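You operate a simulated robot arm through the tools that you are given. There is no shell and no other tool.

Carry out the task below with a simulated robot arm. There is one attempt and no reset: what you move stays moved.

Task
Make room on the number 1 bench for the yellow sponge. At the end: the yellow sponge stands where the black squeegee block stood; the white air filter stands where the white screw-top jar stood; the black squeegee block from the number 1 bench is on the drip mat; the white screw-top jar is in the blue tote; whatever was shut is shut again. Leave all else as you found it, and nothing knocked over. Set down upright: black squeegee block.

The check looks at the end state, three seconds after you hand in, the way a careful person would. Anything else that was tipped, shoved, dropped, spilled or broken makes it a failure.

Robot
A 6-joint arm with a two-finger gripper, fixed in place. Base frame: the origin is at the foot of the arm, x ahead of it, y to its left, z up; the work surface is at about z = 0. Readings come in mm, rad, newtons and seconds.
With the tool pointing down near the work surface it reaches from about 240 to 620 mm from the base axis. Its first joint turns from -1.152 to 1.152 rad. Payload 1.37 kg.
The tool frame sits at the grasp point between the pads (the TCP): z along the fingers, y along the line on which they close. The tips reach 22 mm beyond it. The gripper opens to 92 mm. The gripper's body begins 65 mm behind the TCP.
Orientation is that of the tool frame in the base frame, as [roll, pitch, yaw] about the fixed x, y, z axes, in that order (R = Rz(yaw) Ry(pitch) Rx(roll)). With the fingers straight down and closing along the base's y, the tool's x points along the base's -x, its y along +y and its z along -z.

Tools
- The arm moves only by the tool servo_tool. Its argument "plan" is one flat list of numbers, 7 for each row, row after row: the shift along the tool's x, y, z in mm, then the turn, a rotation vector about the tool's x, y, z in rad, then the opening, from 0 (shut) to 1 (fully open). In form: [tx, ty, tz, wx, wy, wz, grip, tx, ty, tz, wx, wy, wz, grip, ...]. A call has 1 to 20 rows; each row shifts and turns the commanded pose from where the row before left it, along the tool's axes as they then stand. Rows are played at 5 a second. More than 50 mm and 0.15 rad between two rows, or a gripper value outside its range, and nothing of the call is played. A pose out of reach is approached as far as the arm can. The call stops where the force on the tool passes 40 N (or 10 N more than at its start, if that is more) or the arm is blocked; 0.2 s more then pass. Each finger halts on what it meets, pressing with about 25 N; the grip force reading is that of the motor and also rises with nothing between the fingers. The clock runs only during rows and for 0.2 s after the last one: add rows that do not move to give the fingers time. The reply holds the time, the measured pose of the TCP, the force on the tool along the base axes, the opening and the grip force, in the units named above and with some noise, with the torque about the TCP (base axes, N m) and any sound that the robot's microphone picked up.
- Cameras (640 x 400 px; columns grow to the right, rows downward): "scene" is fixed at [37.8, -446, 565.2]; the picture's right is [0.68, -0.73, 0.00], its down [-0.53, -0.50, -0.69] and it looks along [0.50, 0.47, -0.73] (base axes); focal length 242 px, centre (320, 200). "wrist" rides on the gripper at [71, 19, -102] in the tool frame; the picture's right is [-0.26, 0.97, 0.00], its down [-0.75, -0.20, -0.62] and it looks along [-0.60, -0.16, 0.78] (tool axes); focal length 280 px, centre (320, 200). There is no depth. A picture from a camera that has moved, and an enlarged one, comes with that camera's place and axes in the base frame and with its lens.
- snapshot(camera): a new picture of that camera. It takes no simulated time.
- zoom(camera, box): a new picture of the part [left, top, right, bottom] of that camera's present view, enlarged. It takes no simulated time.
- sign_off(): hands the job in; it is judged then, once.

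Places have to be worked out from the pictures, the camera data and where the tool is seen. Open the gripper and draw the arm clear of the work before you hand the job in, unless the task says otherwise.

The tools are called after "Call:" as a command line: name --argument value ..., lists and objects as JSON in quotes. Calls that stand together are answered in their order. servo_tool: Moves the arm, as the interface text tells. Its arguments: {"type":"object","properties":{"plan":{"type":"array"}},"required":["plan"]} The other tools are called the same way: snapshot (camera) takes a picture; zoom (camera, box) takes an enlarged picture of a part of a camera's view; sign_off () hands the job in.

At the start:

```text
time_s: 0.0
ee_pos: [384.7, -203.3, 351.3]
ee_rot: [-3.14, 0.0, 3.14]
ft_force: [0.5, 0.1, 0.0]
wrist_torque: [0.01, 0.0, 0.01]
width: 92.2
gripper_force: 0.0
```

scene: 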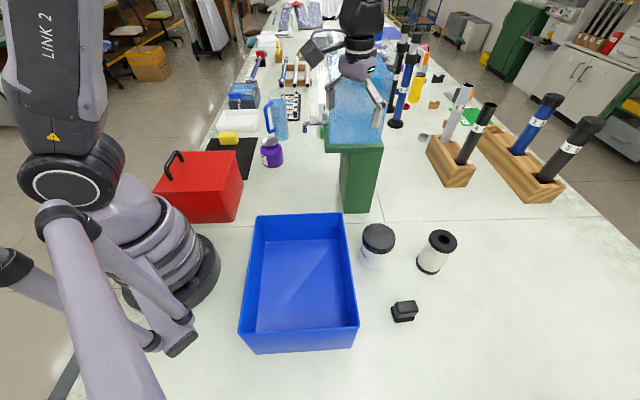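
wrist: 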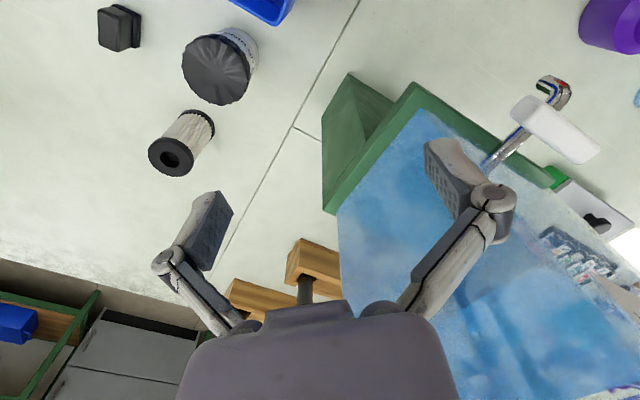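

I start by looking closer at the bench from both cameras before moving anything.

Call:
zoom --camera "scene" --box '[140, 80, 340, 205]'

Call:
zoom --camera "scene" --box '[230, 200, 490, 362]'

Call:
zoom --camera "scene" --box '[320, 30, 600, 205]'

Call:
zoom --camera "wrist" --box '[60, 0, 380, 200]'

```text
3.20 times, centred on (240, 142) of scene
camera zoom: at [37.8, -446.0, 565.2], right [0.68, -0.73, 0.0], down [-0.53, -0.5, -0.69], along [0.5, 0.47, -0.73], focal length 773 px, centre (576, 384)
```

zoom: 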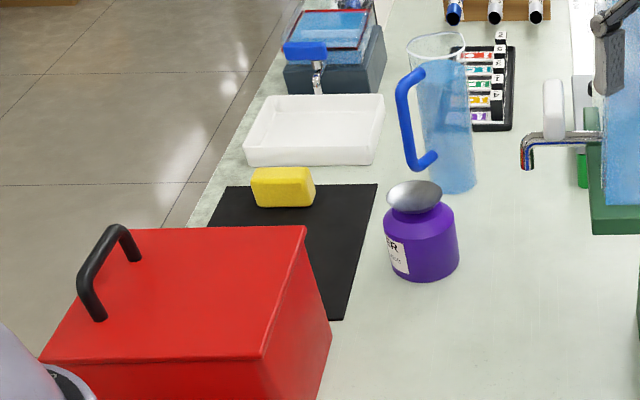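

```text
2.46 times, centred on (360, 281) of scene
camera zoom: at [37.8, -446.0, 565.2], right [0.68, -0.73, 0.0], down [-0.53, -0.5, -0.69], along [0.5, 0.47, -0.73], focal length 594 px, centre (222, 1)
```

zoom: 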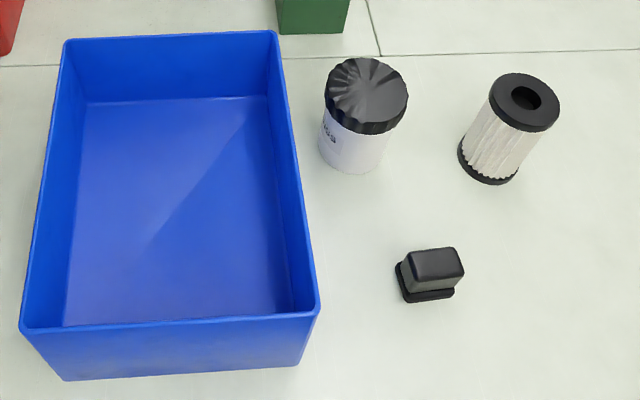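

```text
2.29 times, centred on (460, 118) of scene
camera zoom: at [37.8, -446.0, 565.2], right [0.68, -0.73, 0.0], down [-0.53, -0.5, -0.69], along [0.5, 0.47, -0.73], focal length 552 px, centre (0, 389)
```

zoom: 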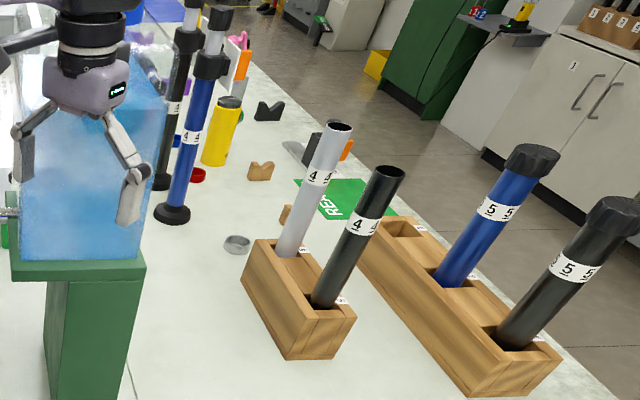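

```text
2.00 times, centred on (220, 100) of wrist
camera zoom: at [311.7, -183.4, 453.7], right [0.26, 0.97, 0.0], down [0.75, -0.2, 0.62], along [0.6, -0.16, -0.78], focal length 561 px, centre (520, 400)
```

zoom: 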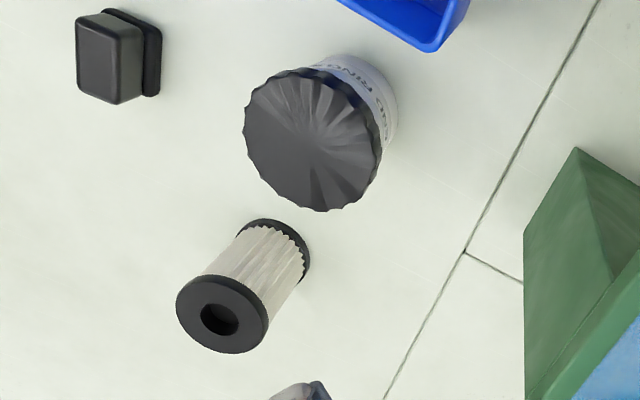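

The black block, jar and filter are beside the blue tote, and the sponge is on a black mat behind the red box. I check the rest of the bench for a possible second mat or block, and look at the red box and sponge area more closely.

Call:
zoom --camera "scene" --box '[210, 0, 450, 150]'

Call:
zoom --camera "scene" --box '[190, 110, 290, 172]'

Call:
zoom --camera "scene" --box '[340, 210, 480, 335]'

Call:
zoom --camera "scene" --box '[130, 130, 260, 235]'

```text
2.67 times, centred on (330, 75) of scene
camera zoom: at [37.8, -446.0, 565.2], right [0.68, -0.73, 0.0], down [-0.53, -0.5, -0.69], along [0.5, 0.47, -0.73], focal length 644 px, centre (293, 533)
```

zoom: 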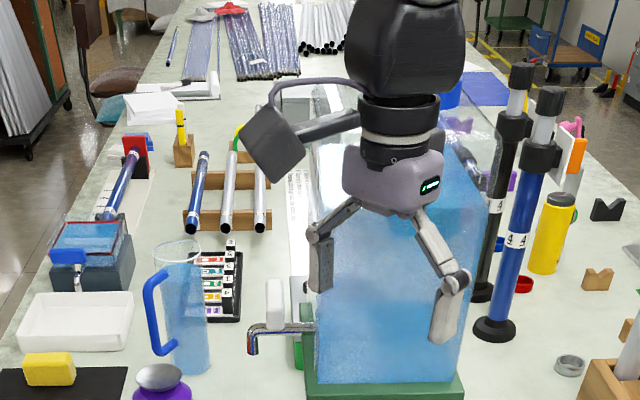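

```text
6.40 times, centred on (240, 141) of scene
camera zoom: at [37.8, -446.0, 565.2], right [0.68, -0.73, 0.0], down [-0.53, -0.5, -0.69], along [0.5, 0.47, -0.73], focal length 1546 px, centre (832, 578)
```

zoom: 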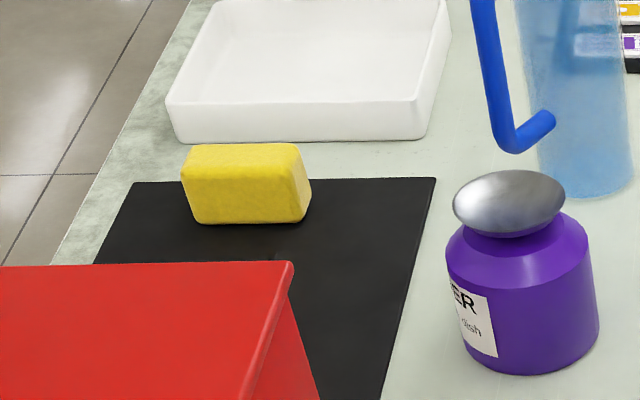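

```text
3.20 times, centred on (410, 272) of scene
camera zoom: at [37.8, -446.0, 565.2], right [0.68, -0.73, 0.0], down [-0.53, -0.5, -0.69], along [0.5, 0.47, -0.73], focal length 773 px, centre (32, -32)
```

zoom: 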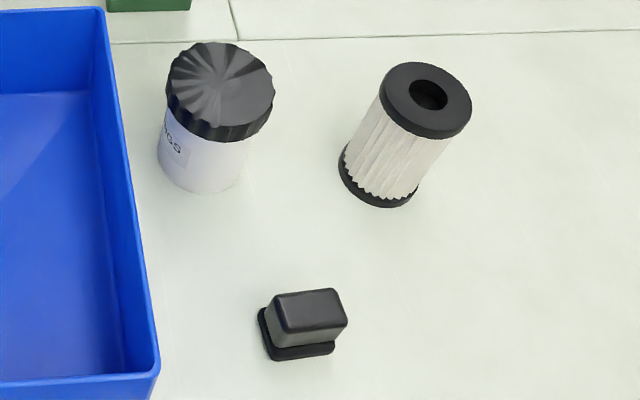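

```text
3.81 times, centred on (195, 182) of scene
camera zoom: at [37.8, -446.0, 565.2], right [0.68, -0.73, 0.0], down [-0.53, -0.5, -0.69], along [0.5, 0.47, -0.73], focal length 920 px, centre (796, 267)
```

zoom: 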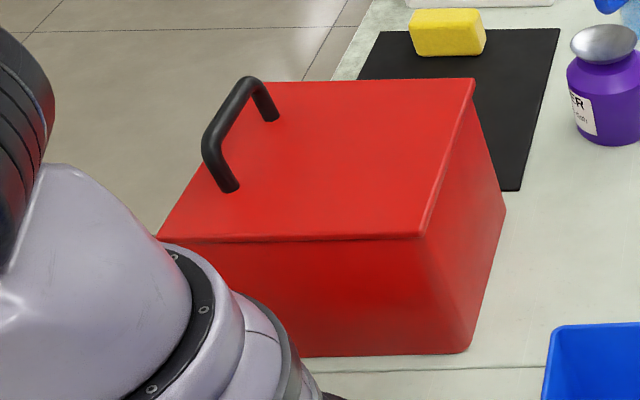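

No second mat or block is within reach, so I take the black mat with the sponge as the drip mat. By triangulating both views, the jar lid is at about (366,-324,100) and the filter top at about (447,-438,109). I move away from the water tank toward the jar at height, then turn the tool so that it closes tangentially.

Call:
servo_tool --plan '[5, -30, 0, 0, 0, 0, 1, 5, -30, 0, 0, 0, 0, 1, 5, -30, 0, 0, 0, 0, 1, 5, -30, 0, 0, 0, 0, 1, 0, 0, 0, 0, 0, 0.145, 1, 0, 0, 0, 0, 0, 0.145, 1, 0, 0, 0, 0, 0, 0.145, 1, 0, 0, 0, 0, 0, 0.145, 1, 0, 0, 0, 0, 0, 0.145, 1, 0, 0, 0, 0, 0, 0, 1]'

Call:
snapshot --camera "wrist"

Call:
snapshot --camera "scene"

```text
time_s: 2.2
ee_pos: [363.8, -322.4, 351.6]
ee_rot: [-3.141, 0.001, 2.416]
ft_force: [0.1, -0.1, 0.0]
wrist_torque: [-0.03, 0.0, -0.01]
width: 92.1
gripper_force: 0.1
```

```text
taken
camera wrist: at [322.6, -261.1, 453.6], right [0.84, 0.55, 0.0], down [0.43, -0.65, 0.63], along [0.34, -0.52, -0.78], focal length 280 px, centre (320, 200)
```

wrist: 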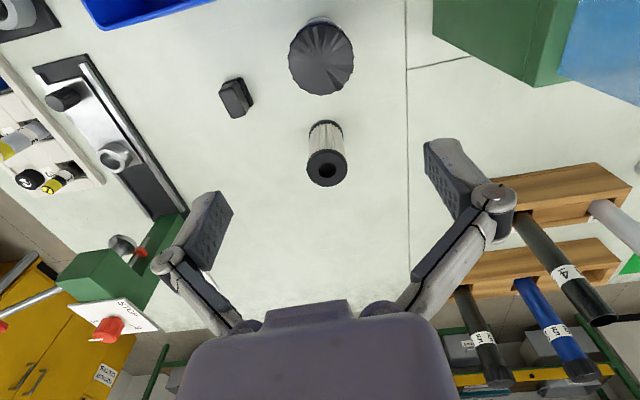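

```text
taken
```

scene: 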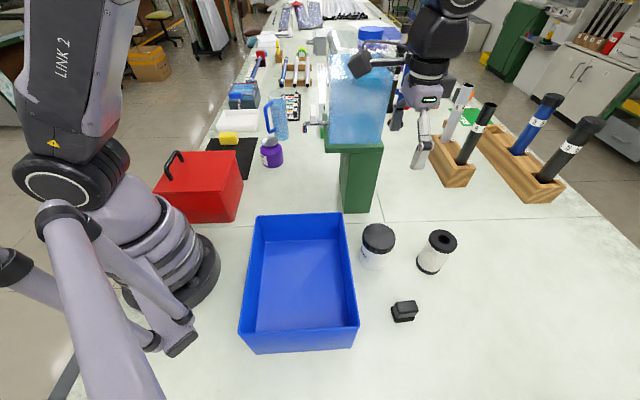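

The tool is above the jar; I zoom in on the wrist view to fix the positions of jar, filter and block.

Call:
zoom --camera "wrist" --box '[200, 0, 424, 200]'

```text
2.00 times, centred on (312, 100) of wrist
camera zoom: at [322.6, -261.1, 453.6], right [0.84, 0.55, 0.0], down [0.43, -0.65, 0.63], along [0.34, -0.52, -0.78], focal length 561 px, centre (336, 400)
```

zoom: 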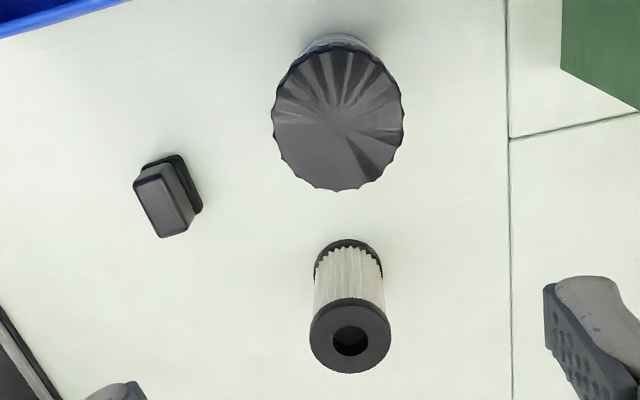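

The jar's lid centre works out at about (365,-323.5), nearly directly beneath the TCP, with a lid diameter of about 76–80 mm. I lower to z≈170 and check the alignment.

Call:
servo_tool --plan '[-1, 0, 40, 0, 0, 0, 1, -1, 0, 40, 0, 0, 0, 1, 0, 0, 40, 0, 0, 0, 1, 0, 0, 40, 0, 0, 0, 1, 0, 0, 20, 0, 0, 0, 1, 0, 0, 0, 0, 0, 0, 1]'

Call:
snapshot --camera "wrist"

Call:
zoom --camera "scene" --box '[300, 140, 480, 280]'

```text
time_s: 3.6
ee_pos: [365.6, -324.1, 170.7]
ee_rot: [3.141, 0.001, 2.417]
ft_force: [-0.4, 0.7, -0.2]
wrist_torque: [0.0, -0.02, 0.04]
width: 92.1
gripper_force: 0.0
```

```text
taken
camera wrist: at [323.7, -262.1, 272.9], right [0.84, 0.55, 0.0], down [0.43, -0.65, 0.63], along [0.34, -0.52, -0.78], focal length 280 px, centre (320, 200)
```

wrist: 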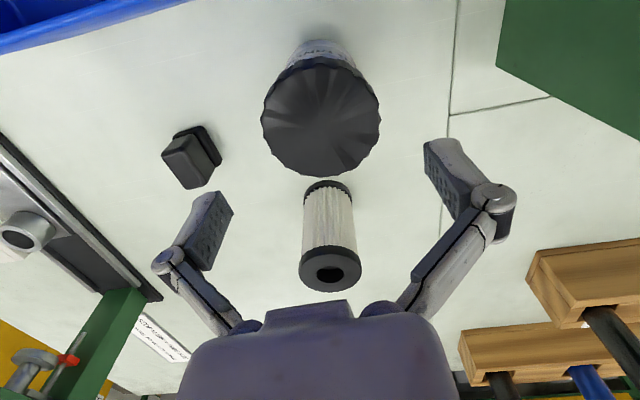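

```text
2.86 times, centred on (390, 210) of scene
camera zoom: at [37.8, -446.0, 565.2], right [0.68, -0.73, 0.0], down [-0.53, -0.5, -0.69], along [0.5, 0.47, -0.73], focal length 690 px, centre (120, 171)
```

zoom: 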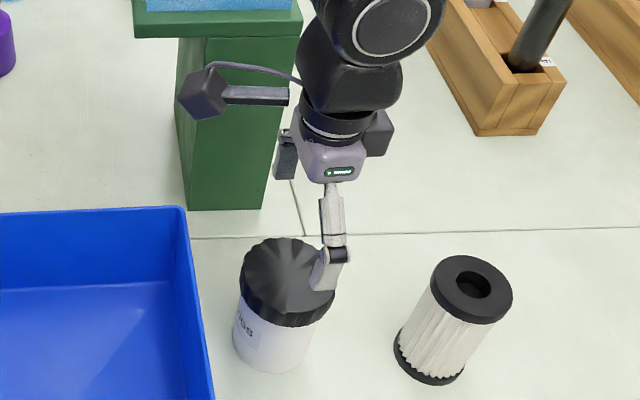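

The lid is centred between the fingers (about 1 mm off laterally). I lower to z≈80 so that the pads straddle the lid, then close.

Call:
servo_tool --plan '[0, 0, 20, 0, 0, 0, 1, 0, 0, 20, 0, 0, 0, 1, 0, 0, 15, 0, 0, 0, 1, 0, 0, 15, 0, 0, 0, 1, 0, 0, 10, 0, 0, 0, 1, 0, 0, 10, 0, 0, 0, 1, 0, 0, 0, 0, 0, 0, 1]'

Call:
zoom --camera "scene" --box '[300, 140, 480, 280]'

Call:
snapshot --camera "wrist"

```text
time_s: 5.2
ee_pos: [365.2, -323.9, 81.0]
ee_rot: [3.14, 0.001, 2.418]
ft_force: [-0.7, 0.5, 0.0]
wrist_torque: [0.02, 0.02, -0.01]
width: 91.9
gripper_force: 0.1
```

```text
2.86 times, centred on (390, 210) of scene
camera zoom: at [37.8, -446.0, 565.2], right [0.68, -0.73, 0.0], down [-0.53, -0.5, -0.69], along [0.5, 0.47, -0.73], focal length 690 px, centre (120, 171)
```

zoom: 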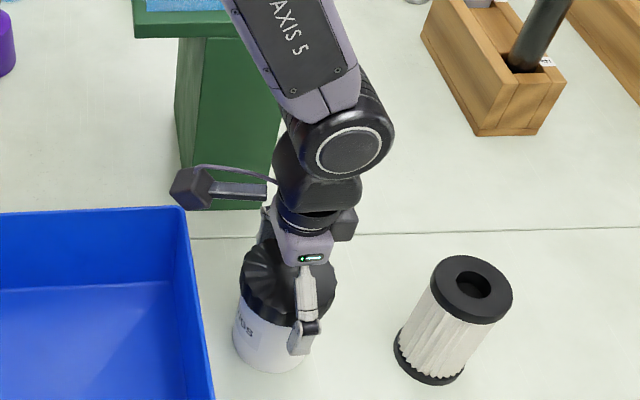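

```text
taken
camera wrist: at [323.4, -262.4, 183.6], right [0.84, 0.55, 0.0], down [0.43, -0.65, 0.63], along [0.34, -0.52, -0.78], focal length 280 px, centre (320, 200)
```

wrist: 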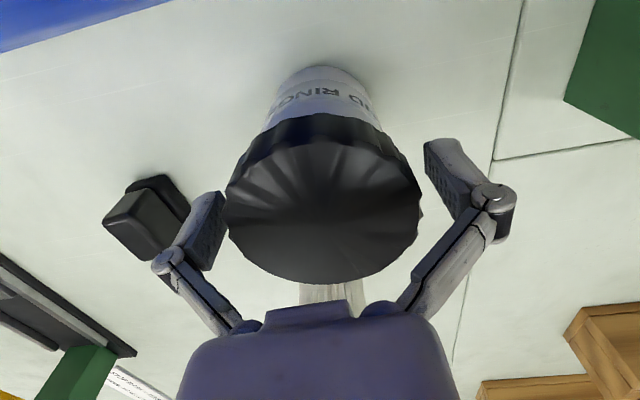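

The pads straddle the lid evenly. I close the gripper with the arm held still.

Call:
servo_tool --plan '[0, 0, 0, 0, 0, 0, 0, 0, 0, 0, 0, 0, 0, 0, 0, 0, 0, 0, 0, 0, 0, 0, 0, 0, 0, 0, 0, 0]'

Call:
snapshot --camera "wrist"

```text
time_s: 6.2
ee_pos: [365.9, -323.9, 81.6]
ee_rot: [3.141, 0.002, 2.417]
ft_force: [-0.1, 2.8, 9.6]
wrist_torque: [0.08, -0.05, 0.04]
width: 75.7
gripper_force: 25.1
```

```text
taken
camera wrist: at [323.5, -262.4, 184.0], right [0.84, 0.55, 0.0], down [0.43, -0.65, 0.63], along [0.34, -0.52, -0.78], focal length 280 px, centre (320, 200)
```

wrist: 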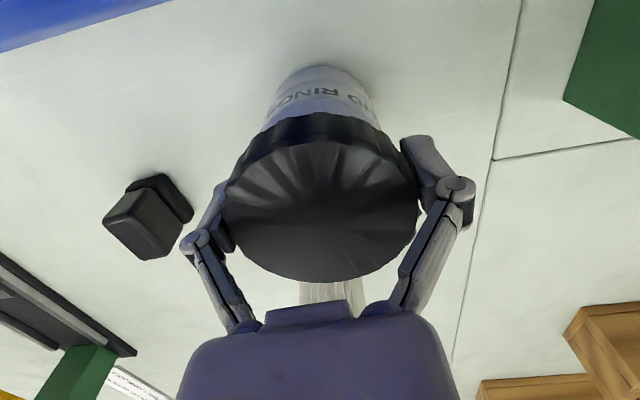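

Gripped at 75.7 mm, the lid's diameter. I lift 40 mm and check that it holds.

Call:
servo_tool --plan '[0, 0, -10, 0, 0, 0, 0, 0, 0, -15, 0, 0, 0, 0, 0, 0, -15, 0, 0, 0, 0, 0, 0, 0, 0, 0, 0, 0]'

Call:
zoom --camera "scene" --box '[300, 140, 480, 280]'

```text
time_s: 7.2
ee_pos: [366.8, -323.1, 121.2]
ee_rot: [-3.141, 0.0, 2.416]
ft_force: [-0.1, -0.5, 0.1]
wrist_torque: [-0.05, 0.01, 0.03]
width: 75.7
gripper_force: 24.9
```

```text
2.86 times, centred on (390, 210) of scene
camera zoom: at [37.8, -446.0, 565.2], right [0.68, -0.73, 0.0], down [-0.53, -0.5, -0.69], along [0.5, 0.47, -0.73], focal length 690 px, centre (120, 171)
```

zoom: 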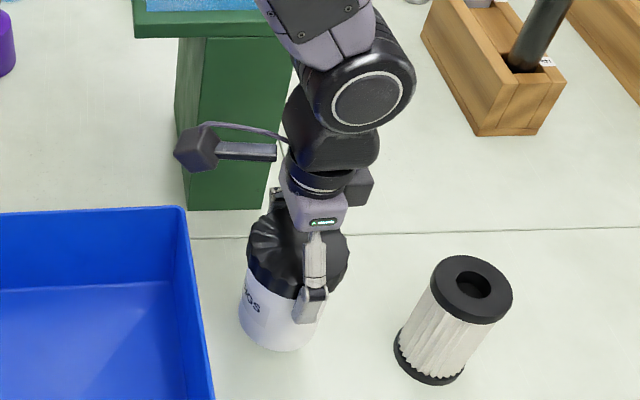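

The jar hangs freely from the gripper. I raise it so its bottom is well above the tote rim, then move over the tote.

Call:
servo_tool --plan '[0, 0, -30, 0, 0, 0, 0, 0, 0, -35, 0, 0, 0, 0, 0, 0, -35, 0, 0, 0, 0, 0, 0, -35, 0, 0, 0, 0, 26, -4.4, 0, 0, 0, 0, 0, 26, -4.4, 0, 0, 0, 0, 0, 26, -4.4, 0, 0, 0, 0, 0, 26, -4.4, 0, 0, 0, 0, 0, 26, -4.4, 0, 0, 0, 0, 0, 26, -4.4, 0, 0, 0, 0, 0, 25, -4.4, 0, 0, 0, 0, 0, 0, 0, 0, 0, 0, 0, 0]'

Call:
snapshot --camera "scene"

Call:
snapshot --camera "wrist"

```text
time_s: 9.8
ee_pos: [210.8, -226.5, 256.7]
ee_rot: [3.14, 0.001, 2.417]
ft_force: [0.2, -0.5, -1.4]
wrist_torque: [-0.04, -0.03, 0.0]
width: 75.6
gripper_force: 25.4
```

```text
taken
```

scene: 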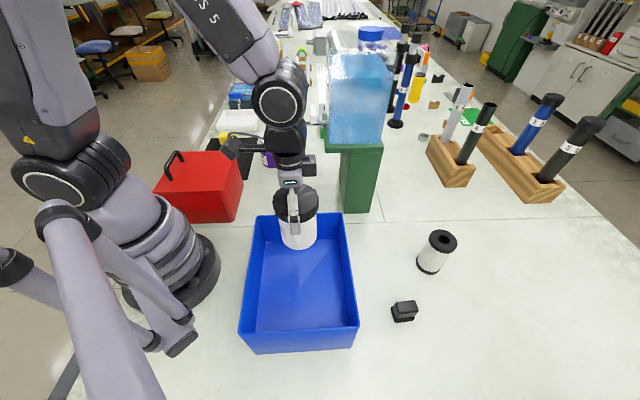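

```text
taken
camera wrist: at [167.6, -165.1, 359.4], right [0.84, 0.55, 0.0], down [0.43, -0.65, 0.63], along [0.34, -0.52, -0.78], focal length 280 px, centre (320, 200)
```

wrist: 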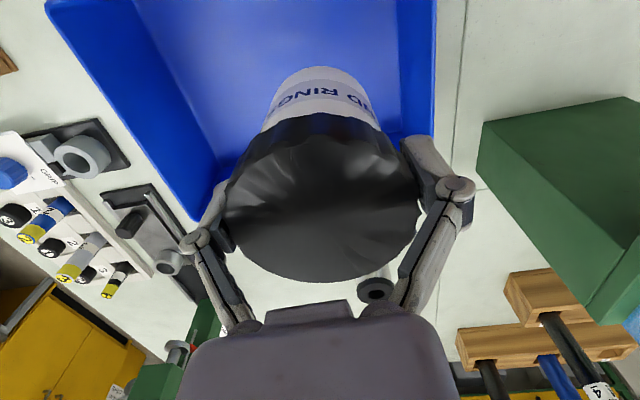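

The jar is over the tote interior with at least 35 mm clearance from each wall. I lower it to just above the tote floor.

Call:
servo_tool --plan '[0, 0, 25, 0, 0, 0, 0, 0, 0, 25, 0, 0, 0, 0, 0, 0, 25, 0, 0, 0, 0, 0, 0, 25, 0, 0, 0, 0, 0, 0, 25, 0, 0, 0, 0, 0, 0, 20, 0, 0, 0, 0, 0, 0, 15, 0, 0, 0, 0, 0, 0, 5, 0, 0, 0, 0, 0, 0, 0, 0, 0, 0, 0]'

Call:
snapshot --camera "scene"

Call:
snapshot --camera "wrist"

```text
time_s: 11.4
ee_pos: [210.7, -227.9, 103.0]
ee_rot: [-3.14, 0.007, 2.416]
ft_force: [-1.0, 1.8, 10.2]
wrist_torque: [-0.09, 0.01, -0.01]
width: 77.6
gripper_force: 25.5
stopped in row 7: the force on the tool passed its limit at 54 N (the readings are from after the stop); the commanded pose is now the measured one
```

```text
taken
```

scene: 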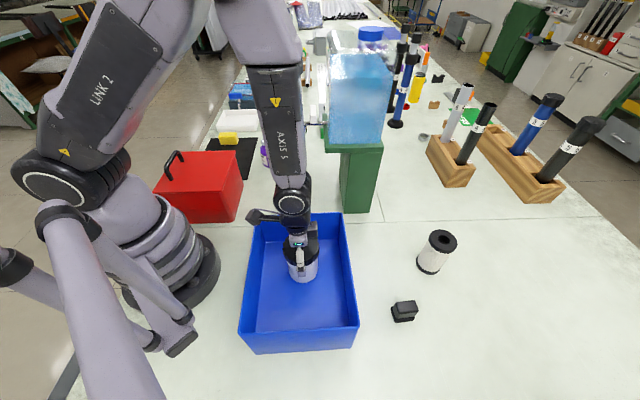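

```text
taken
camera wrist: at [168.1, -166.3, 205.1], right [0.84, 0.55, 0.0], down [0.43, -0.65, 0.63], along [0.35, -0.53, -0.78], focal length 280 px, centre (320, 200)
```

wrist: 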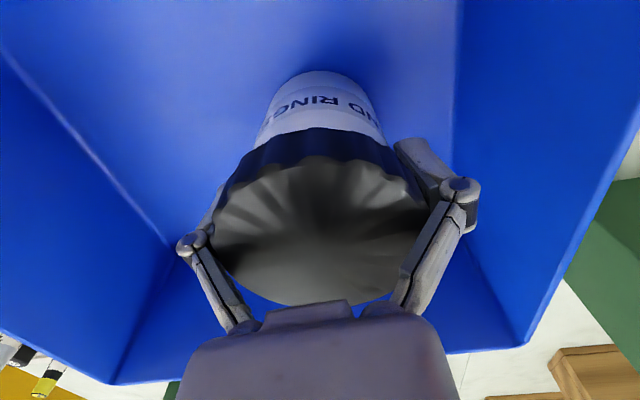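

The descent stopped at TCP z=103 with an upward force, so the jar has probably met the tote floor earlier than I expected. I look closely before doing anything else.

Call:
zoom --camera "scene" --box '[230, 190, 370, 360]'

Call:
zoom --camera "scene" --box '[265, 215, 345, 290]'

```text
2.35 times, centred on (300, 275) of scene
camera zoom: at [37.8, -446.0, 565.3], right [0.68, -0.73, 0.0], down [-0.53, -0.5, -0.69], along [0.5, 0.47, -0.73], focal length 568 px, centre (367, 24)
```

zoom: 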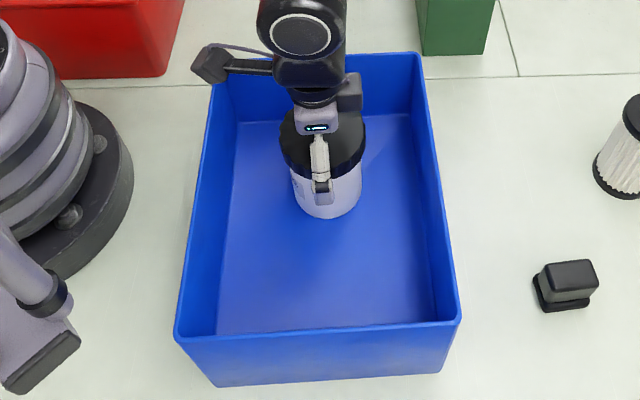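

```text
5.33 times, centred on (305, 252) of scene
camera zoom: at [37.8, -446.0, 565.3], right [0.68, -0.73, 0.0], down [-0.53, -0.5, -0.69], along [0.5, 0.47, -0.73], focal length 1288 px, centre (400, -80)
```

zoom: 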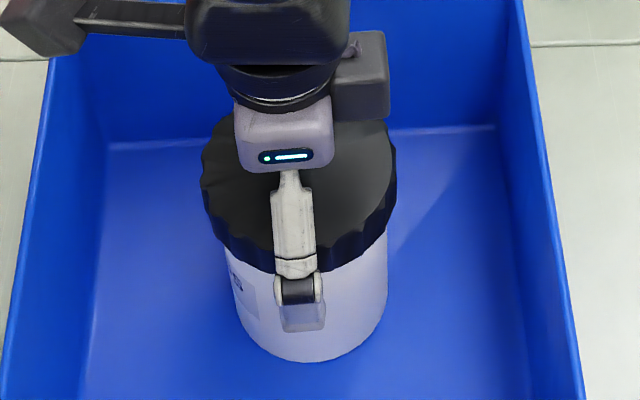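

The jar bottom works out at z≈35, matching a raised tote floor; the jar slid up a little in the grip when it touched, and it stands upright. I open the gripper in place.

Call:
servo_tool --plan '[0, 0, 0, 0, 0, 0, 0.3, 0, 0, 0, 0, 0, 0, 1, 0, 0, 0, 0, 0, 0, 1, 0, 0, 0, 0, 0, 0, 1]'

Call:
zoom --camera "scene" --box '[230, 190, 370, 360]'

Call:
snapshot --camera "wrist"

```text
time_s: 12.4
ee_pos: [209.1, -227.6, 102.6]
ee_rot: [-3.141, 0.005, 2.416]
ft_force: [-0.4, 0.5, -0.1]
wrist_torque: [0.01, -0.01, -0.02]
width: 91.8
gripper_force: 0.0
```

```text
2.35 times, centred on (300, 275) of scene
camera zoom: at [37.8, -446.0, 565.2], right [0.68, -0.73, 0.0], down [-0.53, -0.5, -0.69], along [0.5, 0.47, -0.73], focal length 568 px, centre (367, 24)
```

zoom: 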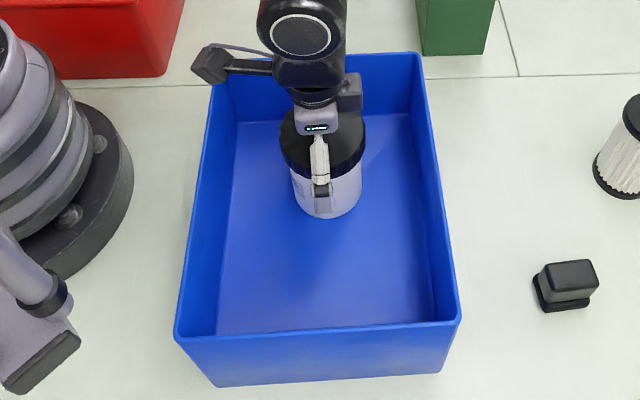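

```text
taken
camera wrist: at [168.2, -166.3, 204.8], right [0.84, 0.55, 0.0], down [0.43, -0.65, 0.63], along [0.34, -0.53, -0.78], focal length 280 px, centre (320, 200)
```

wrist: 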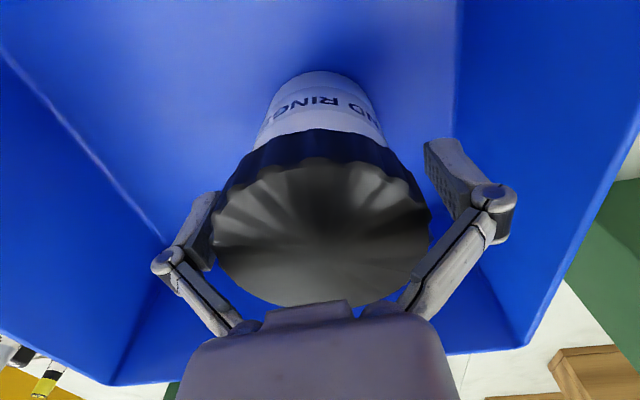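

The jar stands upright in the tote with the gripper open around it. I rise straight up, move outward toward the filter at a safe height and tilt the tool 0.2 rad outward, since the filter is at the reach limit.

Call:
servo_tool --plan '[0, 0, -20, 0, 0, 0, 1, 0, 0, -30, 0, 0, 0, 1, 0, 0, -40, 0, 0, 0, 1, 0, 0, -40, 0, 0, 0, 1, 0, 0, -30, 0, 0, 0, 1, -37, 0, 0, 0, 0, 0, 1, -37, 0, 0, 0, 0, 0, 1, -37, 0, 0, 0, 0, 0, 1, -37, 0, 0, 0, 0, 0, 1, -37, 0, 0, 0, 0, 0, 1, -37, 0, 0, 0, 0, 0, 1, -37, 0, 0, 0, 0, 0, 1, 0, 0, 0, 0, -0.1, 0, 1, 0, 0, 0, 0, -0.1, 0, 1, 0, 0, 0, 0, 0, 0, 1]'

Call:
snapshot --camera "scene"

Call:
snapshot --camera "wrist"

```text
time_s: 15.6
ee_pos: [403.5, -398.2, 263.2]
ee_rot: [3.14, 0.204, 2.415]
ft_force: [-0.5, 0.1, -0.1]
wrist_torque: [0.0, 0.01, -0.01]
width: 92.0
gripper_force: 0.1
```

```text
taken
```

scene: 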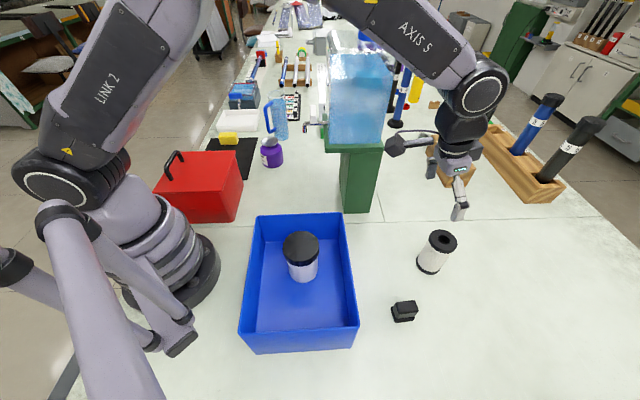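

```text
taken
camera wrist: at [347.6, -325.2, 349.4], right [0.83, 0.55, 0.05], down [0.32, -0.56, 0.77], along [0.45, -0.62, -0.64], focal length 280 px, centre (320, 200)
```

wrist: 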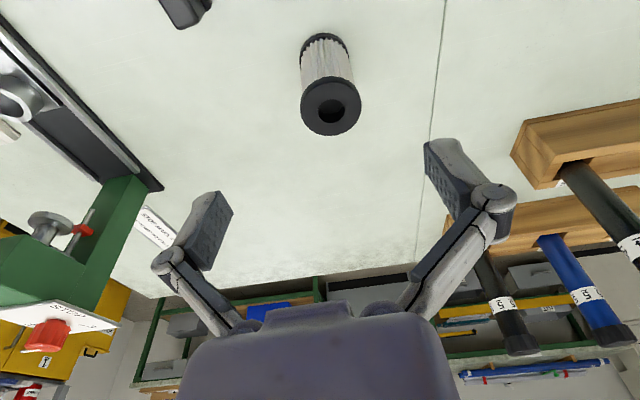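

The jar is upright in the tote. The filter top is confirmed at (448.5,-437.3). I move over it and lower to z≈130, tips just at the cap's level, then check.

Call:
servo_tool --plan '[-29.2, 0.25, 5.9, 0, 0, 0, 1, -29.2, 0.25, 5.9, 0, 0, 0, 1, 6.6, 0, 32.6, 0, 0, 0, 1, 6.6, 0, 32.6, 0, 0, 0, 1, 6.6, 0, 32.6, 0, 0, 0, 1, 5, 0, 24.5, 0, 0, 0, 1, 0, 0, 0, 0, 0, 0, 1]'

Call:
zoom --camera "scene" --box '[360, 150, 520, 290]'

Call:
snapshot --camera "wrist"

```text
time_s: 17.2
ee_pos: [449.7, -440.0, 138.9]
ee_rot: [-3.14, 0.203, 2.416]
ft_force: [-0.2, 0.5, -0.4]
wrist_torque: [0.02, 0.0, -0.01]
width: 92.0
gripper_force: 0.1
```

```text
2.86 times, centred on (440, 220) of scene
camera zoom: at [37.8, -446.0, 565.2], right [0.68, -0.73, 0.0], down [-0.53, -0.5, -0.69], along [0.5, 0.47, -0.73], focal length 690 px, centre (-23, 143)
```

zoom: 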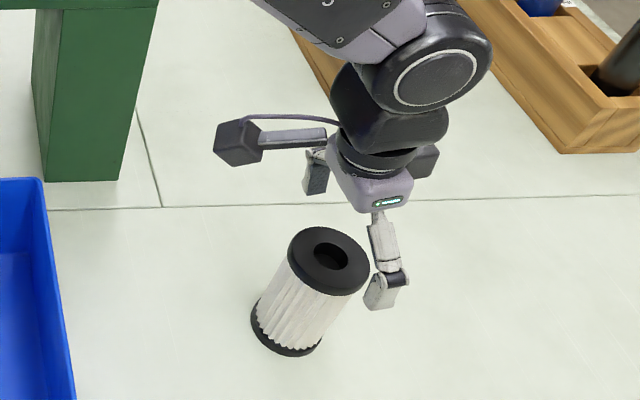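

```text
taken
camera wrist: at [392.5, -365.8, 225.5], right [0.83, 0.55, 0.05], down [0.32, -0.56, 0.77], along [0.45, -0.62, -0.64], focal length 280 px, centre (320, 200)
```

wrist: 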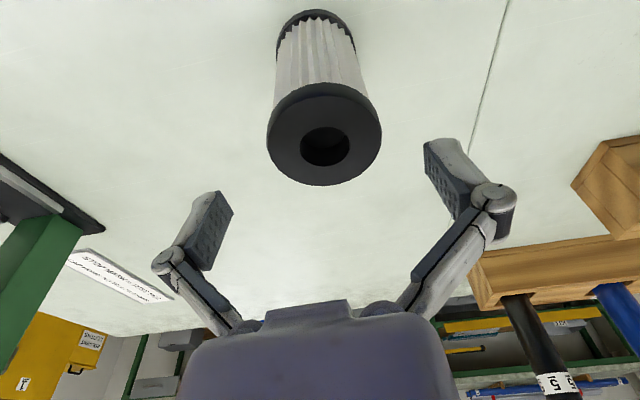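

The filter top sits about 2 mm to one side and 3 mm inside of the TCP. I correct that and lower to z≈72.

Call:
servo_tool --plan '[2.8, 2, -0.5, 0, 0, 0, 1, 3.4, 0, 16.7, 0, 0, 0, 1, 3.4, 0, 16.7, 0, 0, 0, 1, 3.4, 0, 16.7, 0, 0, 0, 1, 3.1, 0, 15.6, 0, 0, 0, 1, 0, 0, 0, 0, 0, 0, 1]'

Call:
zoom --camera "scene" --box '[360, 150, 520, 290]'

Call:
snapshot --camera "wrist"

```text
time_s: 18.6
ee_pos: [449.9, -436.5, 70.7]
ee_rot: [3.141, 0.202, 2.415]
ft_force: [0.8, -0.2, -0.1]
wrist_torque: [0.03, 0.01, -0.01]
width: 92.1
gripper_force: 0.2
```

```text
2.86 times, centred on (440, 220) of scene
camera zoom: at [37.8, -446.0, 565.2], right [0.68, -0.73, 0.0], down [-0.53, -0.5, -0.69], along [0.5, 0.47, -0.73], focal length 690 px, centre (-23, 143)
```

zoom: 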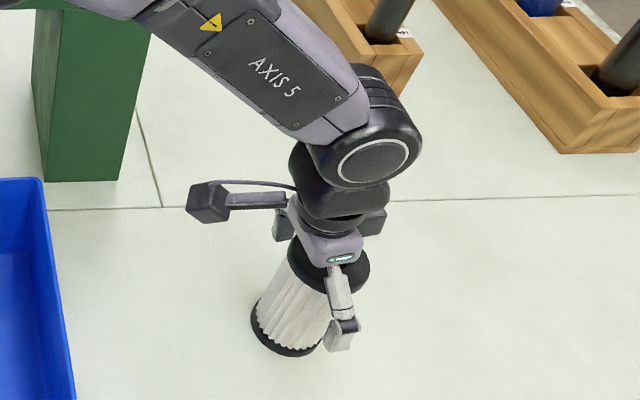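

```text
taken
camera wrist: at [392.5, -361.8, 157.8], right [0.83, 0.55, 0.05], down [0.32, -0.56, 0.77], along [0.45, -0.62, -0.64], focal length 280 px, centre (320, 200)
```

wrist: 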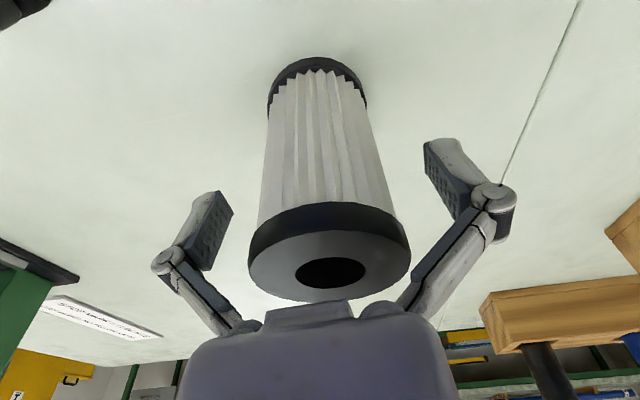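

The filter body is centred between the pads at grip height. I close the gripper.

Call:
servo_tool --plan '[0, 0, 0, 0, 0, 0, 0.4, 0, 0, 0, 0, 0, 0, 0, 0, 0, 0, 0, 0, 0, 0, 0, 0, 0, 0, 0, 0, 0, 0, 0, 0, 0, 0, 0, 0]'

Call:
snapshot --camera "wrist"

Call:
zoom --camera "scene" --box '[360, 150, 520, 290]'

```text
time_s: 19.8
ee_pos: [448.2, -435.6, 71.9]
ee_rot: [-3.14, 0.206, 2.416]
ft_force: [0.6, 3.8, 10.1]
wrist_torque: [0.0, -0.12, 0.02]
width: 59.0
gripper_force: 25.0
```

```text
taken
camera wrist: at [392.8, -361.9, 158.6], right [0.83, 0.55, 0.05], down [0.32, -0.56, 0.77], along [0.45, -0.62, -0.64], focal length 280 px, centre (320, 200)
```

wrist: 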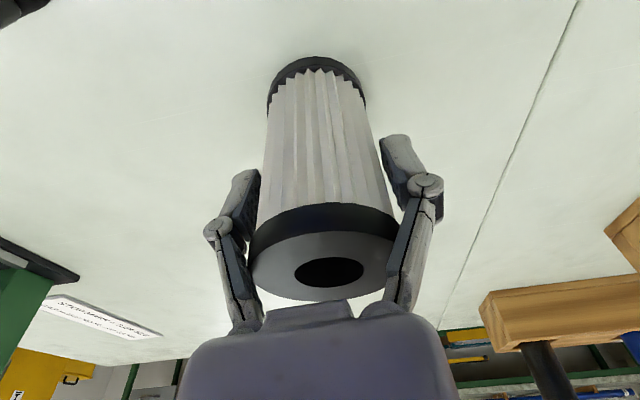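

```text
2.86 times, centred on (440, 220) of scene
camera zoom: at [37.8, -446.0, 565.3], right [0.68, -0.73, 0.0], down [-0.53, -0.5, -0.69], along [0.5, 0.47, -0.73], focal length 690 px, centre (-23, 143)
```

zoom: 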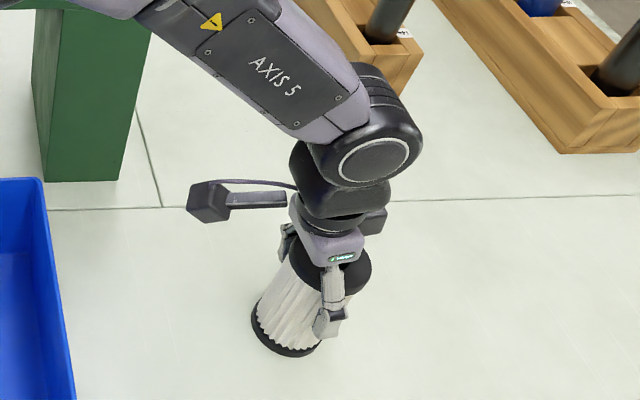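

Gripped at 59 mm. Because the tilted tool would bring the wrist camera close to the tote rim (about 138 mm high) at the jar's old spot, I lift the filter, move it 60 mm inward onto clear bench, and will regrip it there with the tool vertical.

Call:
servo_tool --plan '[-2, 0, -9.8, 0, 0, 0, 0, -4, 0, -19.6, 0, 0, 0, 0, 0, 0, 0, 0, 0, 0, 0]'

Call:
snapshot --camera "wrist"

Call:
zoom --camera "scene" --box '[360, 150, 520, 290]'

```text
time_s: 20.6
ee_pos: [449.5, -434.6, 102.7]
ee_rot: [3.141, 0.205, 2.416]
ft_force: [-0.2, -0.8, -0.9]
wrist_torque: [0.01, -0.02, 0.03]
width: 59.2
gripper_force: 24.1
```

```text
taken
camera wrist: at [392.5, -361.3, 188.1], right [0.83, 0.55, 0.05], down [0.32, -0.56, 0.76], along [0.45, -0.62, -0.64], focal length 280 px, centre (320, 200)
```

wrist: 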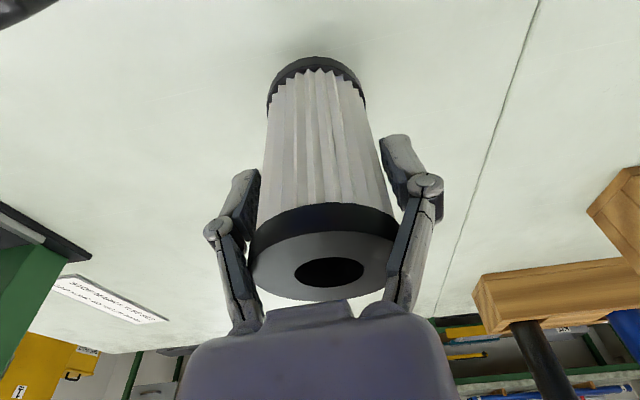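

```text
2.86 times, centred on (440, 220) of scene
camera zoom: at [37.8, -446.0, 565.2], right [0.68, -0.73, 0.0], down [-0.53, -0.5, -0.69], along [0.5, 0.47, -0.73], focal length 690 px, centre (-23, 143)
```

zoom: 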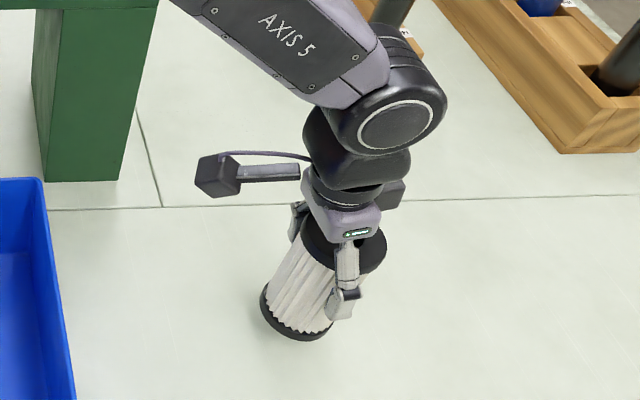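

The filter is held firmly with its pose unchanged in the wrist view. I move 60 mm inward and lower it to about 1 mm above the bench.

Call:
servo_tool --plan '[29.4, 0, -5.95, 0, 0, 0, 0, 29.4, 0, -5.95, 0, 0, 0, 0, 0, 0, 0, 0, 0, 0, 0, 3, 0, 14.7, 0, 0, 0, 0, 2, 0, 9.8, 0, 0, 0, 0, 0.8, 0, 3.9, 0, 0, 0, 0, 0, 0, 0, 0, 0, 0, 0]'

Call:
zoom --camera "scene" --box '[340, 170, 480, 300]'

```text
time_s: 22.2
ee_pos: [404.2, -396.0, 72.6]
ee_rot: [3.14, 0.205, 2.415]
ft_force: [0.4, 0.4, -2.6]
wrist_torque: [-0.01, -0.03, -0.02]
width: 59.0
gripper_force: 24.6
```

```text
3.08 times, centred on (410, 235) of scene
camera zoom: at [37.8, -446.0, 565.2], right [0.68, -0.73, 0.0], down [-0.53, -0.5, -0.69], along [0.5, 0.47, -0.73], focal length 743 px, centre (43, 92)
```

zoom: 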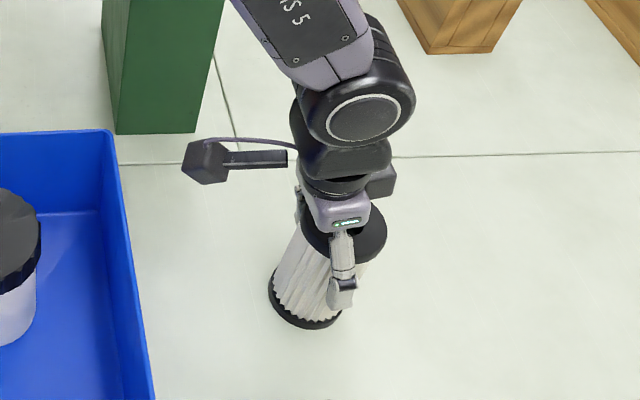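

The filter still hangs just clear of the bench (−2.6 N). I lower 1.5 mm more and open the gripper.

Call:
servo_tool --plan '[0.3, 0, 1.5, 0, 0, 0, 0, 0, 0, 0, 0, 0, 0, 0, 0, 0, 0, 0, 0, 0, 0.7, 0, 0, 0, 0, 0, 0, 1, 0, 0, 0, 0, 0, 0, 1, 0, 0, 0, 0, 0, 0, 1]'

Call:
snapshot --camera "wrist"

Call:
zoom --camera "scene" --box '[340, 170, 480, 300]'

```text
time_s: 23.6
ee_pos: [402.8, -396.2, 71.9]
ee_rot: [3.139, 0.202, 2.416]
ft_force: [0.1, 0.6, -0.3]
wrist_torque: [-0.03, 0.02, -0.01]
width: 92.0
gripper_force: 0.1
```

```text
taken
camera wrist: at [347.4, -321.8, 157.7], right [0.83, 0.55, 0.05], down [0.32, -0.56, 0.77], along [0.45, -0.62, -0.64], focal length 280 px, centre (320, 200)
```

wrist: 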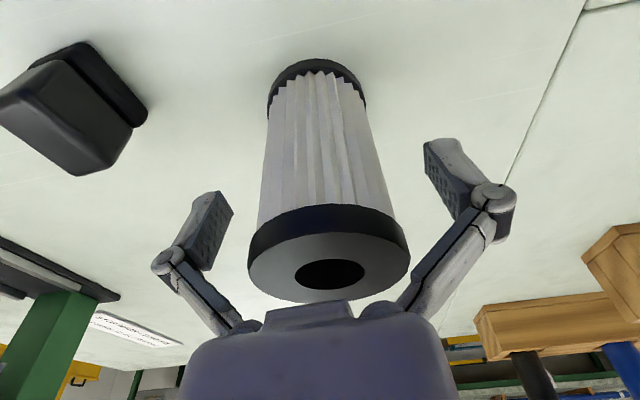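

```text
3.08 times, centred on (410, 235) of scene
camera zoom: at [37.8, -446.0, 565.2], right [0.68, -0.73, 0.0], down [-0.53, -0.5, -0.69], along [0.5, 0.47, -0.73], focal length 743 px, centre (43, 92)
```

zoom: 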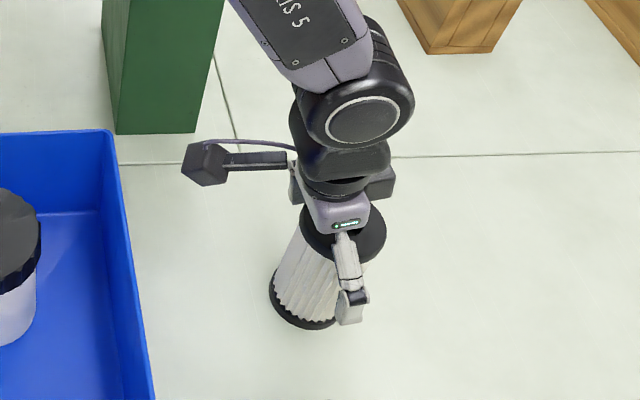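

The filter stands freely. I turn the tool back to vertical about the grasp point.

Call:
servo_tool --plan '[0, 0, 0, 0, 0.07, 0, 1, 0, 0, 0, 0, 0.07, 0, 1, 0, 0, 0, 0, 0.063, 0, 1, 0, 0, 0, 0, 0, 0, 1]'

Call:
snapshot --camera "wrist"

```text
time_s: 24.6
ee_pos: [403.1, -395.8, 70.2]
ee_rot: [-3.141, 0.0, 2.415]
ft_force: [0.6, -0.1, 0.2]
wrist_torque: [0.0, 0.01, 0.02]
width: 92.4
gripper_force: 0.0
```

```text
taken
camera wrist: at [361.5, -334.7, 173.8], right [0.84, 0.55, 0.0], down [0.43, -0.65, 0.63], along [0.34, -0.52, -0.78], focal length 280 px, centre (320, 200)
```

wrist: 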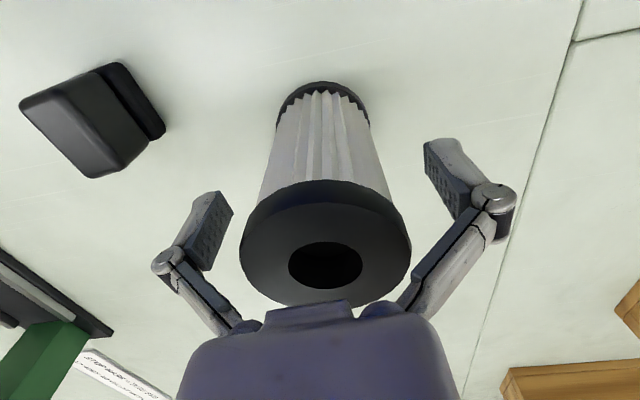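

The tool is vertical and centred on the filter (within 1 mm). I grip it, lift 30 mm, and carry it to the jar's old spot at (365,-323.3).

Call:
servo_tool --plan '[0, 0, 0, 0, 0, 0, 0.4, 0, 0, 0, 0, 0, 0, 0, 0, 0, 0, 0, 0, 0, 0, 0, 0, 0, 0, 0, 0, 0, 0, 0, 0, 0, 0, 0, 0, 0, 0, -10, 0, 0, 0, 0, 0, 0, -20, 0, 0, 0, 0, 0, 0, 0, 0, 0, 0, 0]'

Call:
snapshot --camera "wrist"

```text
time_s: 26.4
ee_pos: [402.3, -395.4, 100.6]
ee_rot: [-3.141, 0.002, 2.417]
ft_force: [0.5, 0.2, -0.2]
wrist_torque: [0.02, 0.03, 0.03]
width: 59.2
gripper_force: 25.0
```

```text
taken
camera wrist: at [361.2, -334.5, 204.3], right [0.84, 0.55, 0.0], down [0.43, -0.65, 0.63], along [0.34, -0.52, -0.78], focal length 280 px, centre (320, 200)
```

wrist: 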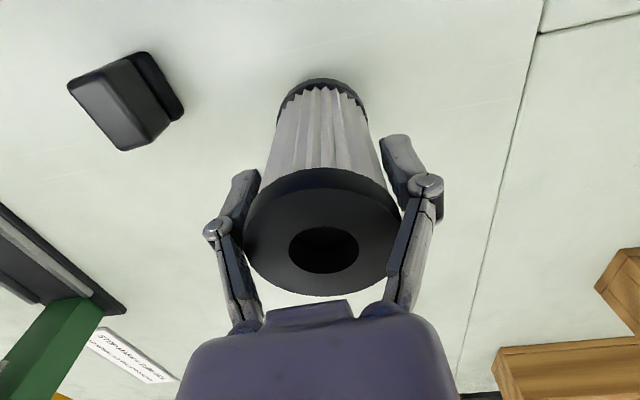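

The filter is lifted, perhaps a few mm lower in the grip than before. I carry it to the jar's old spot at this height and check from the scene camera.

Call:
servo_tool --plan '[25.5, 9.3, 0, 0, 0, 0, 0, 25.5, 9.3, 0, 0, 0, 0, 0, 25.5, 9.4, 0, 0, 0, 0, 0, 0, 0, 0, 0, 0, 0, 0]'

Call:
zoom --camera "scene" --box '[320, 170, 460, 300]'

Call:
snapshot --camera "wrist"

```text
time_s: 27.4
ee_pos: [365.7, -322.7, 101.6]
ee_rot: [3.141, 0.0, 2.415]
ft_force: [0.0, -0.4, -1.2]
wrist_torque: [-0.02, 0.02, 0.0]
width: 59.3
gripper_force: 25.0
```

```text
3.08 times, centred on (390, 235) of scene
camera zoom: at [37.8, -446.0, 565.2], right [0.68, -0.73, 0.0], down [-0.53, -0.5, -0.69], along [0.5, 0.47, -0.73], focal length 743 px, centre (105, 92)
```

zoom: 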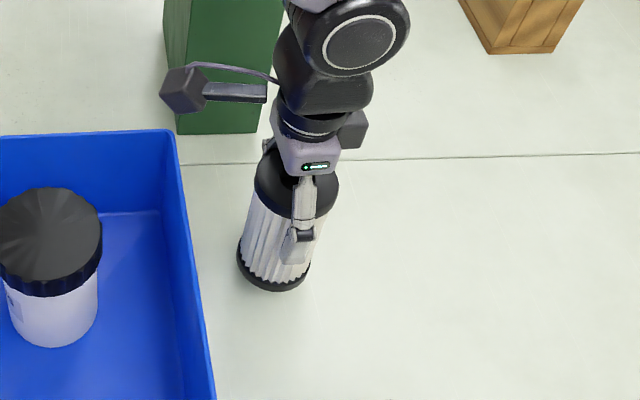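

```text
taken
camera wrist: at [323.3, -261.9, 203.8], right [0.84, 0.55, 0.0], down [0.43, -0.65, 0.63], along [0.34, -0.52, -0.78], focal length 280 px, centre (320, 200)
```

wrist: 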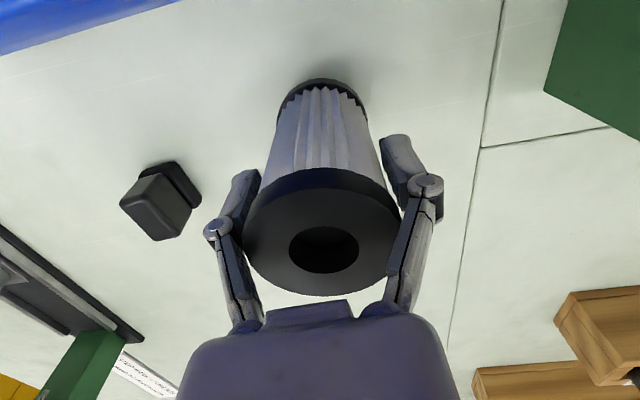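

Position is (365.7,-322.7), as wanted. I lower close to the bench and then in small steps, reading the force.

Call:
servo_tool --plan '[0, 0, 10, 0, 0, 0, 0, 0, 0, 8, 0, 0, 0, 0, 0, 0, 3, 0, 0, 0, 0, 0, 0, 2, 0, 0, 0, 0, 0, 0, 0, 0, 0, 0, 0]'

Call:
zoom --camera "scene" --box '[340, 220, 420, 290]'

```text
time_s: 28.6
ee_pos: [365.6, -324.1, 78.1]
ee_rot: [-3.141, 0.002, 2.415]
ft_force: [-0.2, -0.1, -0.6]
wrist_torque: [-0.01, 0.02, 0.0]
width: 59.3
gripper_force: 25.3
```

```text
5.71 times, centred on (380, 255) of scene
camera zoom: at [37.8, -446.0, 565.2], right [0.68, -0.73, 0.0], down [-0.53, -0.5, -0.69], along [0.5, 0.47, -0.73], focal length 1380 px, centre (-23, -114)
```

zoom: 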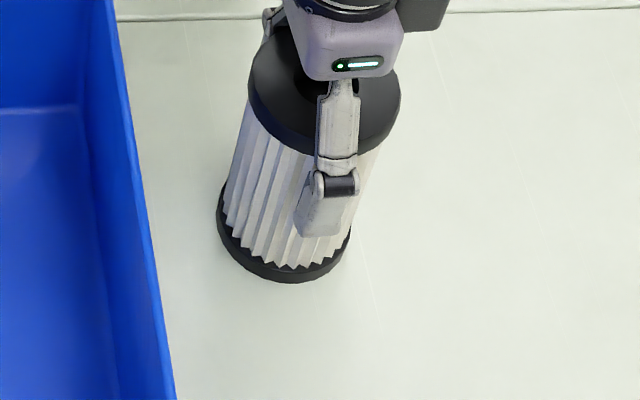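

No contact yet. I lower 2 mm at a time.

Call:
servo_tool --plan '[0, 0, 1.5, 0, 0, 0, 0, 0, 0, 1.5, 0, 0, 0, 0, 0, 0, 0, 0, 0, 0, 0]'

```text
time_s: 29.4
ee_pos: [365.6, -325.1, 77.9]
ee_rot: [-3.142, 0.006, 2.417]
ft_force: [-8.3, 4.9, 38.9]
wrist_torque: [-0.13, -0.18, -0.03]
width: 59.8
gripper_force: 24.8
```

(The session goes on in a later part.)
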